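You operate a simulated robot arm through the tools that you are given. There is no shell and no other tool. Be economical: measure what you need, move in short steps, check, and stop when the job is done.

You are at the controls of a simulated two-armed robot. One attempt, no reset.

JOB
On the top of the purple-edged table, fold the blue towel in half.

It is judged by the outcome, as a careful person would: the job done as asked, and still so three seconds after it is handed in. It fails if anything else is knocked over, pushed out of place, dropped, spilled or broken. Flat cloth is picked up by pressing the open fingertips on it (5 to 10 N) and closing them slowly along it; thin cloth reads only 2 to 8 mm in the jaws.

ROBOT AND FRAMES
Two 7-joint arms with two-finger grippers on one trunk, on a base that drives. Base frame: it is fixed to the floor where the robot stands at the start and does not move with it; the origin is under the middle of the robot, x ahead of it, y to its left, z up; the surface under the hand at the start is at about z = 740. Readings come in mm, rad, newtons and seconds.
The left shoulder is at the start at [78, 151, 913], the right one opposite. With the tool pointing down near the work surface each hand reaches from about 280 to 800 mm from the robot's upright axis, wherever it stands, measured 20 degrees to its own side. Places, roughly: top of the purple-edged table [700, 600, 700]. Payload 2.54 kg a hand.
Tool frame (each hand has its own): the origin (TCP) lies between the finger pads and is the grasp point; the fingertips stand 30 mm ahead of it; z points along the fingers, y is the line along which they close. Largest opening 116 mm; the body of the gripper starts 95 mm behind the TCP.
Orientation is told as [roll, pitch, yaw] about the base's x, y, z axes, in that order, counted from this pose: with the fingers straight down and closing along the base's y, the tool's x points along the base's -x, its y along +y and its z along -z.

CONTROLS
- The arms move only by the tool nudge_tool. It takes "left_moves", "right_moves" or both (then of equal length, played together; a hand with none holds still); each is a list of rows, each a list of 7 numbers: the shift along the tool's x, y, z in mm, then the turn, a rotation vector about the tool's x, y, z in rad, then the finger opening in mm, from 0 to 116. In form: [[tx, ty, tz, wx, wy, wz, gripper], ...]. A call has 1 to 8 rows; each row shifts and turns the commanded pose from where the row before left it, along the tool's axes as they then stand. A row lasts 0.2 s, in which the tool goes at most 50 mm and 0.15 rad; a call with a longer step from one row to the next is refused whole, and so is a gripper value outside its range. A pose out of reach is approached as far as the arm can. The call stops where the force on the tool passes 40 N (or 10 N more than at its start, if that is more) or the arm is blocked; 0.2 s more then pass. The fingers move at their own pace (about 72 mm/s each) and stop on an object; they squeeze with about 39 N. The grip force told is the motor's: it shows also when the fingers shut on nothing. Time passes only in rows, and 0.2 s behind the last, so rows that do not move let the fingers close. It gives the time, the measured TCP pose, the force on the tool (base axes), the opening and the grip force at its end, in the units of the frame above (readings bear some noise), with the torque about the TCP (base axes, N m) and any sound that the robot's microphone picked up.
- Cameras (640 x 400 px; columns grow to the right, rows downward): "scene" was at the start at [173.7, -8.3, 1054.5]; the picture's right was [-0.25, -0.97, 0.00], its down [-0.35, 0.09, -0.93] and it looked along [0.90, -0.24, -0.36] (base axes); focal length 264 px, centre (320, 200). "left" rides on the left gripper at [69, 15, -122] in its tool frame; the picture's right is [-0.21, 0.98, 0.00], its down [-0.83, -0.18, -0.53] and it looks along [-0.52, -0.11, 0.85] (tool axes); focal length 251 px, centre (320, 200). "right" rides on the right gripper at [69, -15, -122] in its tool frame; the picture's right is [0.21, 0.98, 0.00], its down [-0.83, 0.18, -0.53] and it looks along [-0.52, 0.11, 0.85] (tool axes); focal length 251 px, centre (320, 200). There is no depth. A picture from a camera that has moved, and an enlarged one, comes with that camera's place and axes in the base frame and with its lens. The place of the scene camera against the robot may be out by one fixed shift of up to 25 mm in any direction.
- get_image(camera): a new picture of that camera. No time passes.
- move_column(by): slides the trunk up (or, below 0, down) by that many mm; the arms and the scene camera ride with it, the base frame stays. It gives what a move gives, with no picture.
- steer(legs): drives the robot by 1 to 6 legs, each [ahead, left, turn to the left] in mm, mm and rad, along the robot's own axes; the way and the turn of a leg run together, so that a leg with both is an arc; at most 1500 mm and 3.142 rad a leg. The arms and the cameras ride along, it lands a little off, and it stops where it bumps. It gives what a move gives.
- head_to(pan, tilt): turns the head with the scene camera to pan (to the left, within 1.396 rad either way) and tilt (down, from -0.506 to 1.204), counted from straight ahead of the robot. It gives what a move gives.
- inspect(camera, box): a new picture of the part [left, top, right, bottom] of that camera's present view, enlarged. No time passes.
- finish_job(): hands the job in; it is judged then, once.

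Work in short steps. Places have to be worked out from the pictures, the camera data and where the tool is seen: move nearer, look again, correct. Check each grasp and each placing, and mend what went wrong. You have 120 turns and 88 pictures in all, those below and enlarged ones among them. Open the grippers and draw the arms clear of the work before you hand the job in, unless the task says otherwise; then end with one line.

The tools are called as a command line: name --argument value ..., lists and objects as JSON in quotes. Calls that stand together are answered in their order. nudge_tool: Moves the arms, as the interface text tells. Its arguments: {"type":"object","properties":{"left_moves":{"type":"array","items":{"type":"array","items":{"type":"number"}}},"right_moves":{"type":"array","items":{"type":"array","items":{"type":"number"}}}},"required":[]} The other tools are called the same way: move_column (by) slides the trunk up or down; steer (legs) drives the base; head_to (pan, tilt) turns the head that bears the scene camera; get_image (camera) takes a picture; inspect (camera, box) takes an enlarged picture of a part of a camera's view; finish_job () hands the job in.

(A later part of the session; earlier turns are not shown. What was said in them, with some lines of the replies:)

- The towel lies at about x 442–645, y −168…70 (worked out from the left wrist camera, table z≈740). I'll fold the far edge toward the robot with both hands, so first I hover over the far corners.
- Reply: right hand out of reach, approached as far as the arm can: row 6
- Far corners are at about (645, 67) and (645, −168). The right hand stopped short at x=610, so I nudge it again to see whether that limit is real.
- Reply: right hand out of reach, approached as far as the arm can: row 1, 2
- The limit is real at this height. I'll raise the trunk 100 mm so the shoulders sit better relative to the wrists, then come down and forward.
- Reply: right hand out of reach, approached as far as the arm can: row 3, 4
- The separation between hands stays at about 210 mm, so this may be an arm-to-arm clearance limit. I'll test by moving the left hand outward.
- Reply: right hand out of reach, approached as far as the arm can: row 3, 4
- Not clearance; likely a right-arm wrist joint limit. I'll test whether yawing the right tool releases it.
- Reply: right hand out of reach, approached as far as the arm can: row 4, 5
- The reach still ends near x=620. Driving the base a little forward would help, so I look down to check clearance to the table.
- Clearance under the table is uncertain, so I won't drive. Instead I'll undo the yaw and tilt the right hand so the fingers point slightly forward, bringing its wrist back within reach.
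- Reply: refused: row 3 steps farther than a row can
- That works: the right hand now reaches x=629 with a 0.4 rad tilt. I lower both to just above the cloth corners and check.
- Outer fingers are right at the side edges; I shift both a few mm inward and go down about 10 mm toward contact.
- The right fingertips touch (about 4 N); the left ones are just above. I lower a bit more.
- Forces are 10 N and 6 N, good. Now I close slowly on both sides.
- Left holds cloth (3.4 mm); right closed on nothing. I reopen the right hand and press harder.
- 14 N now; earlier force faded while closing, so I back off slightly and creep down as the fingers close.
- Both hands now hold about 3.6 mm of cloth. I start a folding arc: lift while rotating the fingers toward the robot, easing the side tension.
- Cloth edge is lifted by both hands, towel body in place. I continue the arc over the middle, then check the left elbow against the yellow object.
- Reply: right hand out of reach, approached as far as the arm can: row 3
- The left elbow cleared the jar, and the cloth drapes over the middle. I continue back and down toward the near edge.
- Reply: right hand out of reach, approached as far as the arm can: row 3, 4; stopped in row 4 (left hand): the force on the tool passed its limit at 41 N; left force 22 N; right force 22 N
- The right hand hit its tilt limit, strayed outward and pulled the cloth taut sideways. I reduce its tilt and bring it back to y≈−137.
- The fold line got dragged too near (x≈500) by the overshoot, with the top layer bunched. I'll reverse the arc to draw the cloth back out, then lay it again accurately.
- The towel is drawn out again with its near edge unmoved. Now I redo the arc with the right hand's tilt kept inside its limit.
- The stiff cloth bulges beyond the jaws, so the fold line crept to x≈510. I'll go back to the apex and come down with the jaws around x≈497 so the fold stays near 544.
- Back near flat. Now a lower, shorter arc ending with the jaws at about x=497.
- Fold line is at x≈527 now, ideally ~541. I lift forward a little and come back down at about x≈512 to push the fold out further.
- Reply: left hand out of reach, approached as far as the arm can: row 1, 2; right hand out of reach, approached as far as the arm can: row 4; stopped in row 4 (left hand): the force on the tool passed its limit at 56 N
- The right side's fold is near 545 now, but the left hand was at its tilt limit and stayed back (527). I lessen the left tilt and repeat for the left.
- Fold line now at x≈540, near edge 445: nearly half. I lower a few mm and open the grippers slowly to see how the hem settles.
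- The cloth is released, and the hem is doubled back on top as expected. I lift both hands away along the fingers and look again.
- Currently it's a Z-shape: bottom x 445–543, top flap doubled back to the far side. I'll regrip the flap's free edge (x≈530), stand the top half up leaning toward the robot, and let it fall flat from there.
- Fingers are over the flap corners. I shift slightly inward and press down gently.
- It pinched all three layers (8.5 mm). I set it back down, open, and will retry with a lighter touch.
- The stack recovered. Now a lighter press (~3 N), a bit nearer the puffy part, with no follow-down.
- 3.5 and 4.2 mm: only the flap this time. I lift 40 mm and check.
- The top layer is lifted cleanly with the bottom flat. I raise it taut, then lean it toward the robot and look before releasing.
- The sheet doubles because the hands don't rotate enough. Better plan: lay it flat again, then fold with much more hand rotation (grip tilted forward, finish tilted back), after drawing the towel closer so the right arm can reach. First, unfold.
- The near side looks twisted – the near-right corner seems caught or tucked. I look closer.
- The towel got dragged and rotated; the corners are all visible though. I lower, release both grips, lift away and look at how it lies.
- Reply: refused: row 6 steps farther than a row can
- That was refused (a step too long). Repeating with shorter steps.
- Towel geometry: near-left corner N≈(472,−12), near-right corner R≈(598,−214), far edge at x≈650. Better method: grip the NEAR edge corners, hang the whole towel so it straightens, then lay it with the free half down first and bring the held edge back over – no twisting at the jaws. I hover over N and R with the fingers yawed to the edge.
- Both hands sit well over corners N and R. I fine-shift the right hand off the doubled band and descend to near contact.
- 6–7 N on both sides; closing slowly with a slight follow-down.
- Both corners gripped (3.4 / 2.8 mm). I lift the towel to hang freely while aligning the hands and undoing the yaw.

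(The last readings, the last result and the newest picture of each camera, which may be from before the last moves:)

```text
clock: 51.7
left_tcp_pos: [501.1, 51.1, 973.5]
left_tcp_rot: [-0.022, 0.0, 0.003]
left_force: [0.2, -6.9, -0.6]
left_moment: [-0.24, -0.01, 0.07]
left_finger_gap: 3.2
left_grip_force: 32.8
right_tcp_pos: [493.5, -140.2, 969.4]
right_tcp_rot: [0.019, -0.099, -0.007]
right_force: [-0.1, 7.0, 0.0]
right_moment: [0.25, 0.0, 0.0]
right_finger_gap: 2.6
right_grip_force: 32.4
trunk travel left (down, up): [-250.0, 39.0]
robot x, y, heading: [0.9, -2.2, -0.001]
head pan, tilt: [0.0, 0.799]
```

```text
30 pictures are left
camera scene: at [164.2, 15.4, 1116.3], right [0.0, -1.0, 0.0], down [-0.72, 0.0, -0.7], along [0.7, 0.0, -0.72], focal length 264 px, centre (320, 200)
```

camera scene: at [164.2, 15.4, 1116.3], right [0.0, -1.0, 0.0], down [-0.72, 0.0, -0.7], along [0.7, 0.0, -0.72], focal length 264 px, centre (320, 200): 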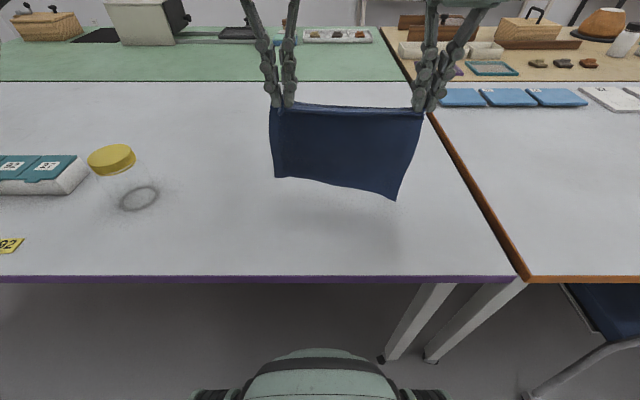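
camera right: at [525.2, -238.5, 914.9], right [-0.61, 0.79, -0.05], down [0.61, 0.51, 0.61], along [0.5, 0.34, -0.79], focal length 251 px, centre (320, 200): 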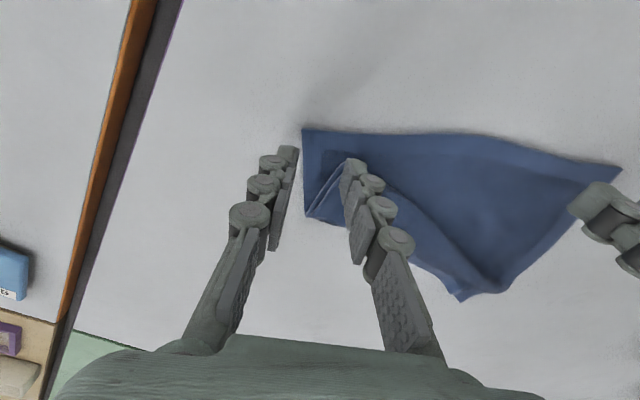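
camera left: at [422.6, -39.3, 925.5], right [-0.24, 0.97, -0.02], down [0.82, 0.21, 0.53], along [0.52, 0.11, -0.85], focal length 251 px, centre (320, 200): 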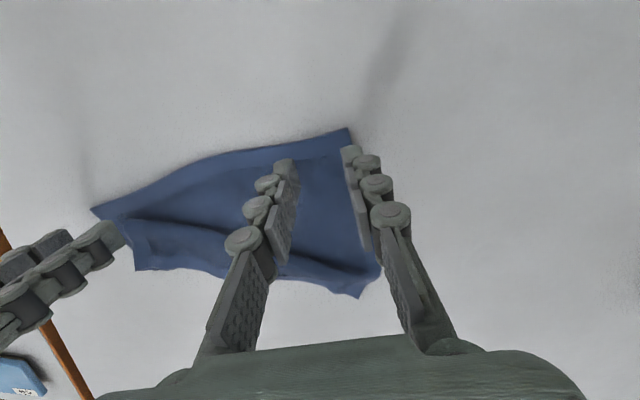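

The towel hangs straight with its lower edge just above the table. I shift the hands about 48 mm toward the robot, let it settle, and check the lower edge.

nudge_tool --left_moves '[[10, 0, -4, 0, 0, 0, 0], [14, 0, -4, 0, 0, 0, 0], [14, 0, 0, 0, 0, 0, 0], [10, 0, 0, 0, 0, 0, 0], [0, 0, 0, 0, 0, 0, 0], [0, 0, 0, 0, 0, 0, 0], [0, 0, 0, 0, 0, 0, 0], [0, 0, 0, 0, 0, 0, 0]]' --right_moves '[[9, 0, -9, 0, 0.1, 0, 0], [12, 0, -4, 0, 0, 0, 0], [12, 0, 0, 0, 0, 0, 0], [8, 0, 0, 0, 0, 0, 0], [0, 0, 0, 0, 0, 0, 0], [0, 0, 0, 0, 0, 0, 0], [0, 0, 0, 0, 0, 0, 0], [0, 0, 0, 0, 0, 0, 0]]'

get_image --camera "scene"

```text
clock: 53.5
left_tcp_pos: [453.4, 51.8, 981.8]
left_tcp_rot: [-0.02, 0.004, 0.001]
left_force: [-0.5, -7.4, -0.8]
left_moment: [-0.23, -0.02, 0.09]
left_finger_gap: 3.1
left_grip_force: 32.9
right_tcp_pos: [453.4, -142.6, 981.2]
right_tcp_rot: [0.018, 0.001, -0.006]
right_force: [0.1, 7.7, -1.0]
right_moment: [0.26, 0.03, 0.01]
right_finger_gap: 2.9
right_grip_force: 31.8
trunk travel left (down, up): [-250.0, 39.0]
robot x, y, heading: [0.0, 3.1, 0.004]
head pan, tilt: [0.0, 0.799]
```

```text
29 pictures are left
camera scene: at [164.8, 15.3, 1116.2], right [0.0, -1.0, 0.0], down [-0.72, 0.0, -0.7], along [0.7, 0.0, -0.72], focal length 264 px, centre (320, 200)
```

scene: 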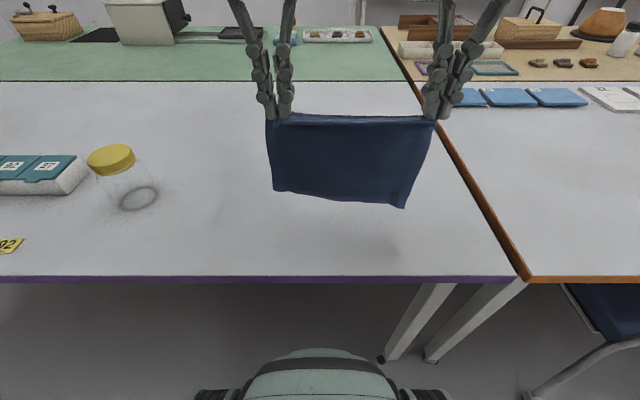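

The lower edge hangs slightly ahead of the hands. I back off to x≈420, settle, then sweep forward and down so the lower edge trails behind and lands first.

nudge_tool --left_moves '[[12, -1, 0, 0, 0, 0, 0], [12, 0, 0, 0, 0, 0, 0], [9, 0, 0, 0, 0, 0, 0], [0, 0, 0, 0, 0, 0, 0], [0, 0, 0, 0, 0, 0, 0], [0, 0, 0, 0, 0, 0, 0]]' --right_moves '[[12, 1, 0, 0, 0, 0, 0], [12, 0, 0, 0, 0, 0, 0], [9, 0, 0, 0, 0, 0, 0], [0, 0, 0, 0, 0, 0, 0], [0, 0, 0, 0, 0, 0, 0], [0, 0, 0, 0, 0, 0, 0]]'

nudge_tool --left_moves '[[-25, 0, 18, 0, 0, 0, 0], [-32, 0, 35, 0, 0, 0, 0], [-32, 0, 32, 0, 0, 0, 0], [-28, 0, 22, 0, 0, 0, 0], [-18, 0, 8, 0, 0, 0, 0], [0, 0, 0, 0, 0, 0, 0]]' --right_moves '[[-25, 0, 18, 0, 0, 0, 0], [-32, 0, 35, 0, 0, 0, 0], [-32, 0, 32, 0, 0, 0, 0], [-28, 0, 22, 0, 0, 0, 0], [-18, 0, 8, 0, 0, 0, 0], [0, 0, 0, 0, 0, 0, 0]]'

get_image --camera "scene"

get_image --camera "left"

```text
clock: 54.9
left_tcp_pos: [422.7, 50.6, 981.8]
left_tcp_rot: [-0.02, 0.002, 0.005]
left_force: [0.4, -5.2, 0.2]
left_moment: [-0.15, 0.02, 0.15]
left_finger_gap: 3.6
left_grip_force: 32.7
right_tcp_pos: [419.8, -140.6, 981.0]
right_tcp_rot: [0.016, 0.003, -0.005]
right_force: [-0.3, 6.3, -0.1]
right_moment: [0.18, 0.01, 0.02]
right_finger_gap: 2.6
right_grip_force: 32.3
trunk travel left (down, up): [-250.0, 39.0]
robot x, y, heading: [0.5, 2.7, -0.001]
head pan, tilt: [0.0, 0.799]
```

```text
clock: 56.3
left_tcp_pos: [556.5, 47.6, 867.0]
left_tcp_rot: [-0.021, 0.004, 0.002]
left_force: [0.7, -2.5, -0.8]
left_moment: [-0.07, -0.01, 0.08]
left_finger_gap: 3.4
left_grip_force: 33.1
right_tcp_pos: [555.5, -138.8, 867.2]
right_tcp_rot: [0.018, 0.002, -0.005]
right_force: [-0.4, 2.3, 0.2]
right_moment: [0.09, 0.03, 0.05]
right_finger_gap: 2.7
right_grip_force: 32.1
trunk travel left (down, up): [-250.0, 39.0]
robot x, y, heading: [1.7, 1.3, 0.001]
head pan, tilt: [0.0, 0.799]
```

```text
28 pictures are left
camera scene: at [164.6, 15.3, 1116.2], right [0.0, -1.0, 0.0], down [-0.72, 0.0, -0.7], along [0.7, 0.0, -0.72], focal length 264 px, centre (320, 200)
```

scene: 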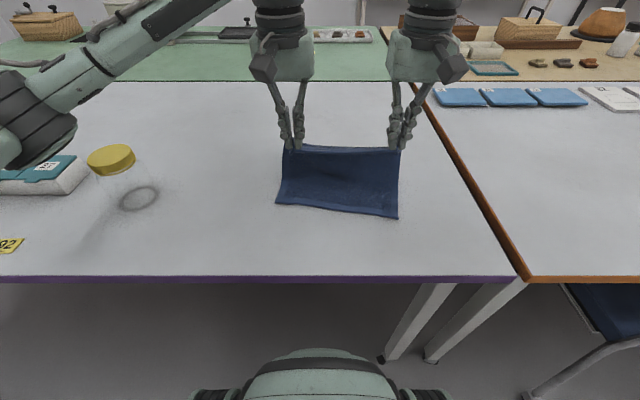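

```text
27 pictures are left
camera left: at [486.9, 66.1, 988.9], right [0.21, 0.98, -0.02], down [0.83, -0.17, 0.54], along [0.52, -0.13, -0.84], focal length 251 px, centre (320, 200)
```

left: 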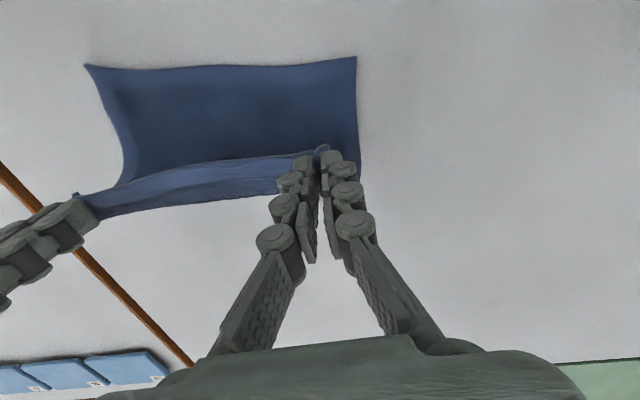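

Excellent: the lower half lies flat toward the robot (near edge from ≈(505,87) to ≈(464,−146)) and the held edge stands above the fold. Now I bring the held edge back over, aimed at those corners.

nudge_tool --left_moves '[[-29, 4, 10, 0, 0, 0, 0], [5, 3, 22, 0, 0, 0, 0], [20, 2, 10, 0, 0, 0, 0], [20, 2, 13, 0, 0, 0, 0], [15, 1, 14, 0, 0, 0, 0]]' --right_moves '[[-5, 3, 12, 0, 0, 0, 0], [10, 3, 17, 0, 0, 0, 0], [18, 2, 13, 0, 0, 0, 0], [20, 2, 13, 0, 0, 0, 0], [17, 1, 14, 0, 0, 0, 0]]'

get_image --camera "left"

get_image --camera "right"

```text
clock: 57.5
left_tcp_pos: [522.7, 57.2, 796.5]
left_tcp_rot: [-0.02, 0.003, 0.004]
left_force: [-0.7, -3.0, 0.3]
left_moment: [-0.06, -0.04, 0.01]
left_finger_gap: 2.2
left_grip_force: 29.0
right_tcp_pos: [495.2, -127.4, 798.0]
right_tcp_rot: [0.016, 0.0, -0.004]
right_force: [0.3, 2.2, -0.8]
right_moment: [0.06, -0.03, 0.07]
right_finger_gap: 2.3
right_grip_force: 31.6
trunk travel left (down, up): [-250.0, 39.0]
robot x, y, heading: [0.8, -2.5, 0.003]
head pan, tilt: [0.0, 0.799]
```

```text
26 pictures are left
camera left: at [454.5, 76.6, 919.3], right [0.21, 0.98, -0.02], down [0.83, -0.17, 0.54], along [0.52, -0.13, -0.84], focal length 251 px, centre (320, 200)
```

left: 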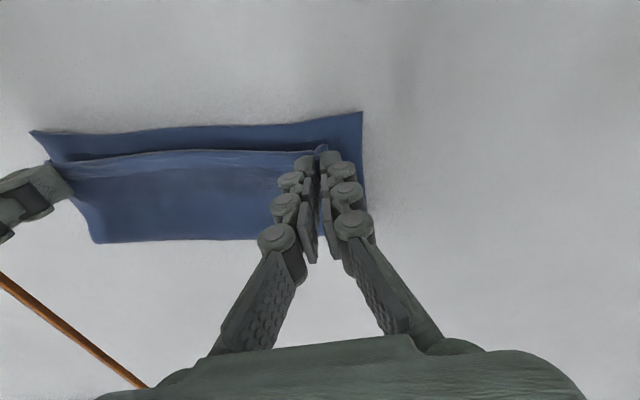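

```text
25 pictures are left
camera right: at [424.8, -143.5, 919.2], right [-0.21, 0.98, 0.02], down [0.83, 0.17, 0.54], along [0.52, 0.13, -0.84], focal length 251 px, centre (320, 200)
```

right: 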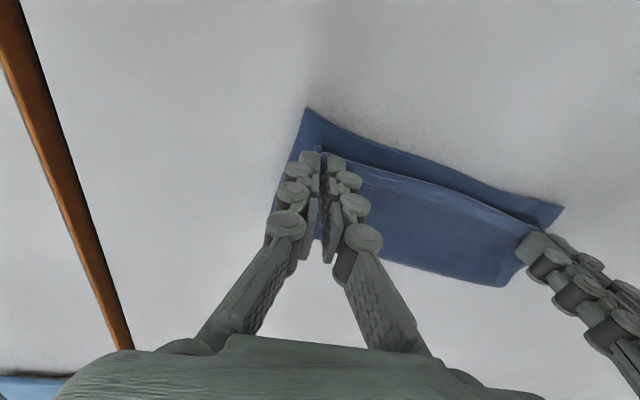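

Very good: the top edge is parallel just above the near edge; bottom corners at (501,93) and (464,−141). I make the final shift, align yaw and lower.

nudge_tool --left_moves '[[4.3, 3, 6, 0, 0, 0.05, 0], [4.5, 3, 6, 0, 0, 0.05, 0], [4.5, 4, 6, 0, 0, 0.05, 0], [0, 0, 2, 0, 0, 0, 0]]' --right_moves '[[8, 2.3, 7, 0, 0, 0.05, 0], [8, 3, 7, 0, 0, 0.05, 0], [8, 3.5, 6, 0, 0, 0.05, 0], [0, 0, 2, 0, 0, 0, 0]]'

get_image --camera "left"

get_image --camera "right"

```text
clock: 58.5
left_tcp_pos: [511.1, 69.1, 776.1]
left_tcp_rot: [-0.022, -0.002, -0.149]
left_force: [-1.8, -5.8, 1.5]
left_moment: [-0.16, -0.02, 0.08]
left_finger_gap: 2.8
left_grip_force: 33.3
right_tcp_pos: [472.5, -116.1, 777.0]
right_tcp_rot: [0.019, 0.002, -0.155]
right_force: [1.9, 4.1, 5.1]
right_moment: [0.1, -0.06, 0.02]
right_finger_gap: 2.4
right_grip_force: 30.7
trunk travel left (down, up): [-250.0, 39.0]
robot x, y, heading: [0.6, 2.5, -0.001]
head pan, tilt: [0.0, 0.799]
```

```text
24 pictures are left
camera left: at [445.0, 97.1, 899.0], right [0.36, 0.93, -0.02], down [0.79, -0.29, 0.54], along [0.5, -0.21, -0.84], focal length 251 px, centre (320, 200)
```

left: 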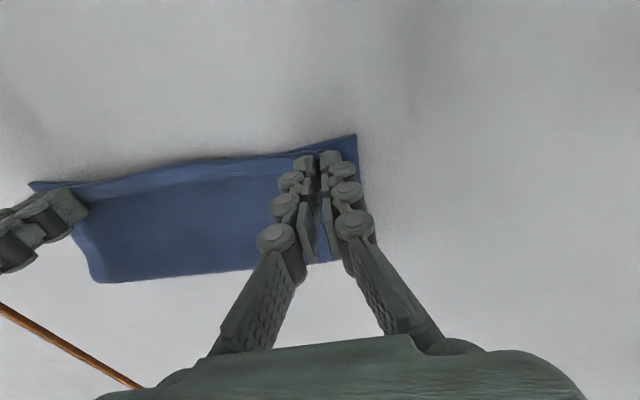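

```text
23 pictures are left
camera right: at [400.0, -122.4, 898.0], right [-0.06, 1.0, 0.02], down [0.84, 0.04, 0.53], along [0.53, 0.05, -0.84], focal length 251 px, centre (320, 200)
```

right: 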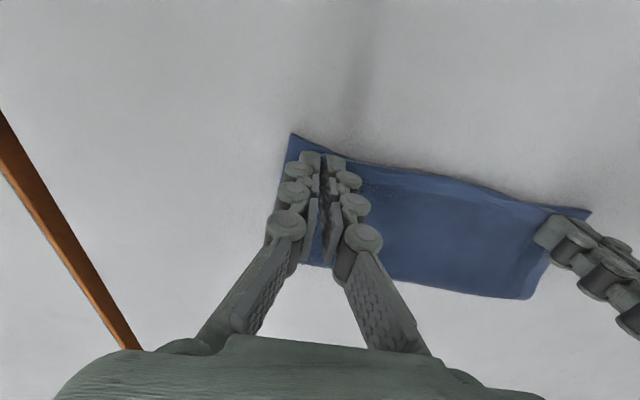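

The edges coincide closely. I release slowly and lift straight up.

nudge_tool --left_moves '[[0, 0, 2, 0, 0, 0, 0], [0, 0, 0, 0, 0, 0, 8], [0, 0, 0, 0, 0, 0, 18], [0, 0, 0, 0, 0, 0, 30], [0, 0, 0, 0, 0, 0, 34], [0, 0, -10, 0, 0, 0, 34], [0, 0, -35, 0, 0, 0, 40], [0, 0, -40, 0, 0, 0, 40]]' --right_moves '[[0, 0, 0.5, 0, 0, 0, 0], [0, 0, 0, 0, 0, 0, 8], [0, 0, 0, 0, 0, 0, 18], [0, 0, 0, 0, 0, 0, 30], [0, 0, 0, 0, 0, 0, 34], [0, 0, -10, 0, 0, 0, 34], [0, 0, -35, 0, 0, 0, 40], [0, 0, -40, 0, 0, 0, 40]]'

inspect --camera "scene" --box '[240, 130, 440, 250]'

get_image --camera "left"

get_image --camera "right"

```text
clock: 60.3
left_tcp_pos: [512.6, 70.0, 859.2]
left_tcp_rot: [-0.021, 0.0, -0.146]
left_force: [0.1, -0.2, -0.5]
left_moment: [0.03, -0.03, 0.0]
left_finger_gap: 40.1
left_grip_force: 0.0
right_tcp_pos: [471.2, -117.4, 859.5]
right_tcp_rot: [0.016, 0.005, -0.153]
right_force: [-0.3, -0.3, 0.3]
right_moment: [0.03, 0.0, 0.03]
right_finger_gap: 40.3
right_grip_force: 0.1
trunk travel left (down, up): [-250.0, 39.0]
robot x, y, heading: [0.3, 0.0, 0.002]
head pan, tilt: [0.0, 0.799]
```

```text
3.20 times, centred on (340, 190) of scene
camera zoom: at [164.2, 15.3, 1116.2], right [0.0, -1.0, 0.0], down [-0.72, 0.0, -0.7], along [0.7, 0.0, -0.72], focal length 846 px, centre (256, 232)
```

zoom: 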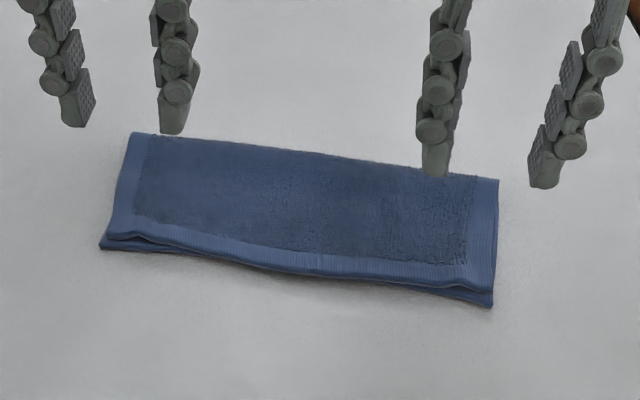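

```text
21 pictures are left
camera left: at [445.2, 98.3, 982.4], right [0.36, 0.93, -0.02], down [0.79, -0.29, 0.54], along [0.5, -0.21, -0.84], focal length 251 px, centre (320, 200)
```

left: 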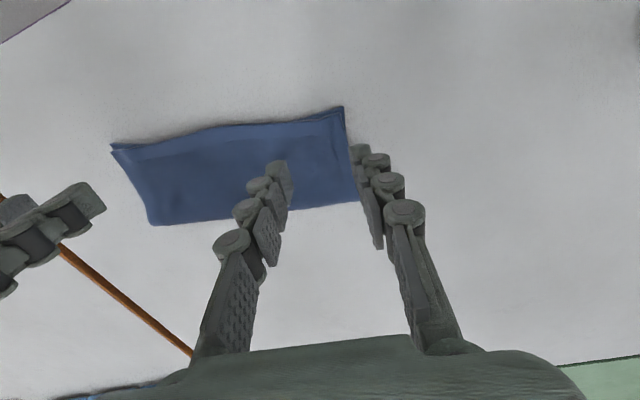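

```text
20 pictures are left
camera right: at [399.4, -124.6, 982.0], right [-0.06, 1.0, 0.02], down [0.84, 0.04, 0.53], along [0.53, 0.05, -0.85], focal length 251 px, centre (320, 200)
```

right: 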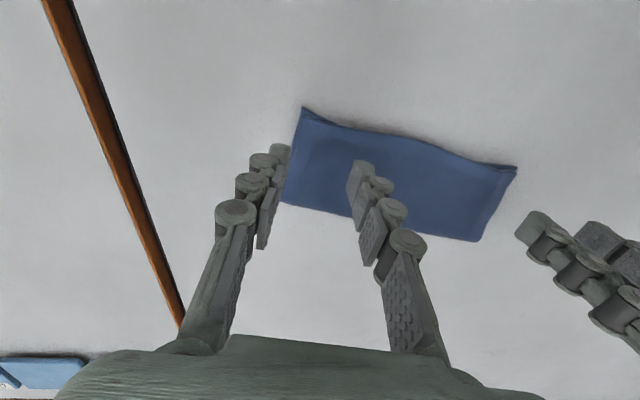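

A clean half fold with edges within about 5–8 mm. I draw both arms up and outward, clear of the work, then check.

nudge_tool --left_moves '[[0, 0, -40, 0, 0, 0, 60], [0, 10, -40, 0, 0, 0, 80], [0, 35, -10, 0, 0, 0, 100], [0, 35, 0, 0, 0, 0, 100], [0, 0, 0, 0, 0, 0, 100]]' --right_moves '[[0, 0, -40, 0, 0, 0, 60], [0, -10, -40, 0, 0, 0, 80], [0, -40, -10, 0, 0, 0, 100], [0, -45, 0, 0, 0, 0, 100], [0, 0, 0, 0, 0, 0, 100]]'

get_image --camera "scene"

```text
clock: 61.5
left_tcp_pos: [525.2, 151.0, 948.6]
left_tcp_rot: [-0.021, 0.0, -0.148]
left_force: [-0.5, 0.1, -0.2]
left_moment: [0.01, 0.01, -0.02]
left_finger_gap: 100.0
left_grip_force: 0.0
right_tcp_pos: [457.4, -213.7, 949.8]
right_tcp_rot: [0.02, 0.006, -0.155]
right_force: [0.3, -0.6, 0.4]
right_moment: [-0.01, 0.01, 0.01]
right_finger_gap: 99.9
right_grip_force: 0.1
trunk travel left (down, up): [-250.0, 39.0]
robot x, y, heading: [-0.2, -1.8, 0.002]
head pan, tilt: [0.0, 0.799]
```

```text
19 pictures are left
camera scene: at [164.8, 15.4, 1116.2], right [0.0, -1.0, 0.0], down [-0.72, 0.0, -0.7], along [0.7, 0.0, -0.72], focal length 264 px, centre (320, 200)
```

scene: 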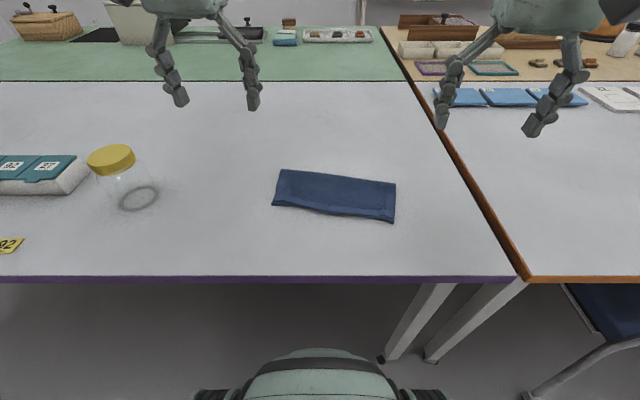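

The towel lies neatly folded in half, nothing else has moved, and the arms are clear with open grippers. I hand it in.

finish_job

```text
The job is handed in.
```

The blue towel is folded in half on the purple-edged table, with its layers lined up to within about 5–8 mm. It sits slightly angled from where it started, and nothing else on the table was moved.
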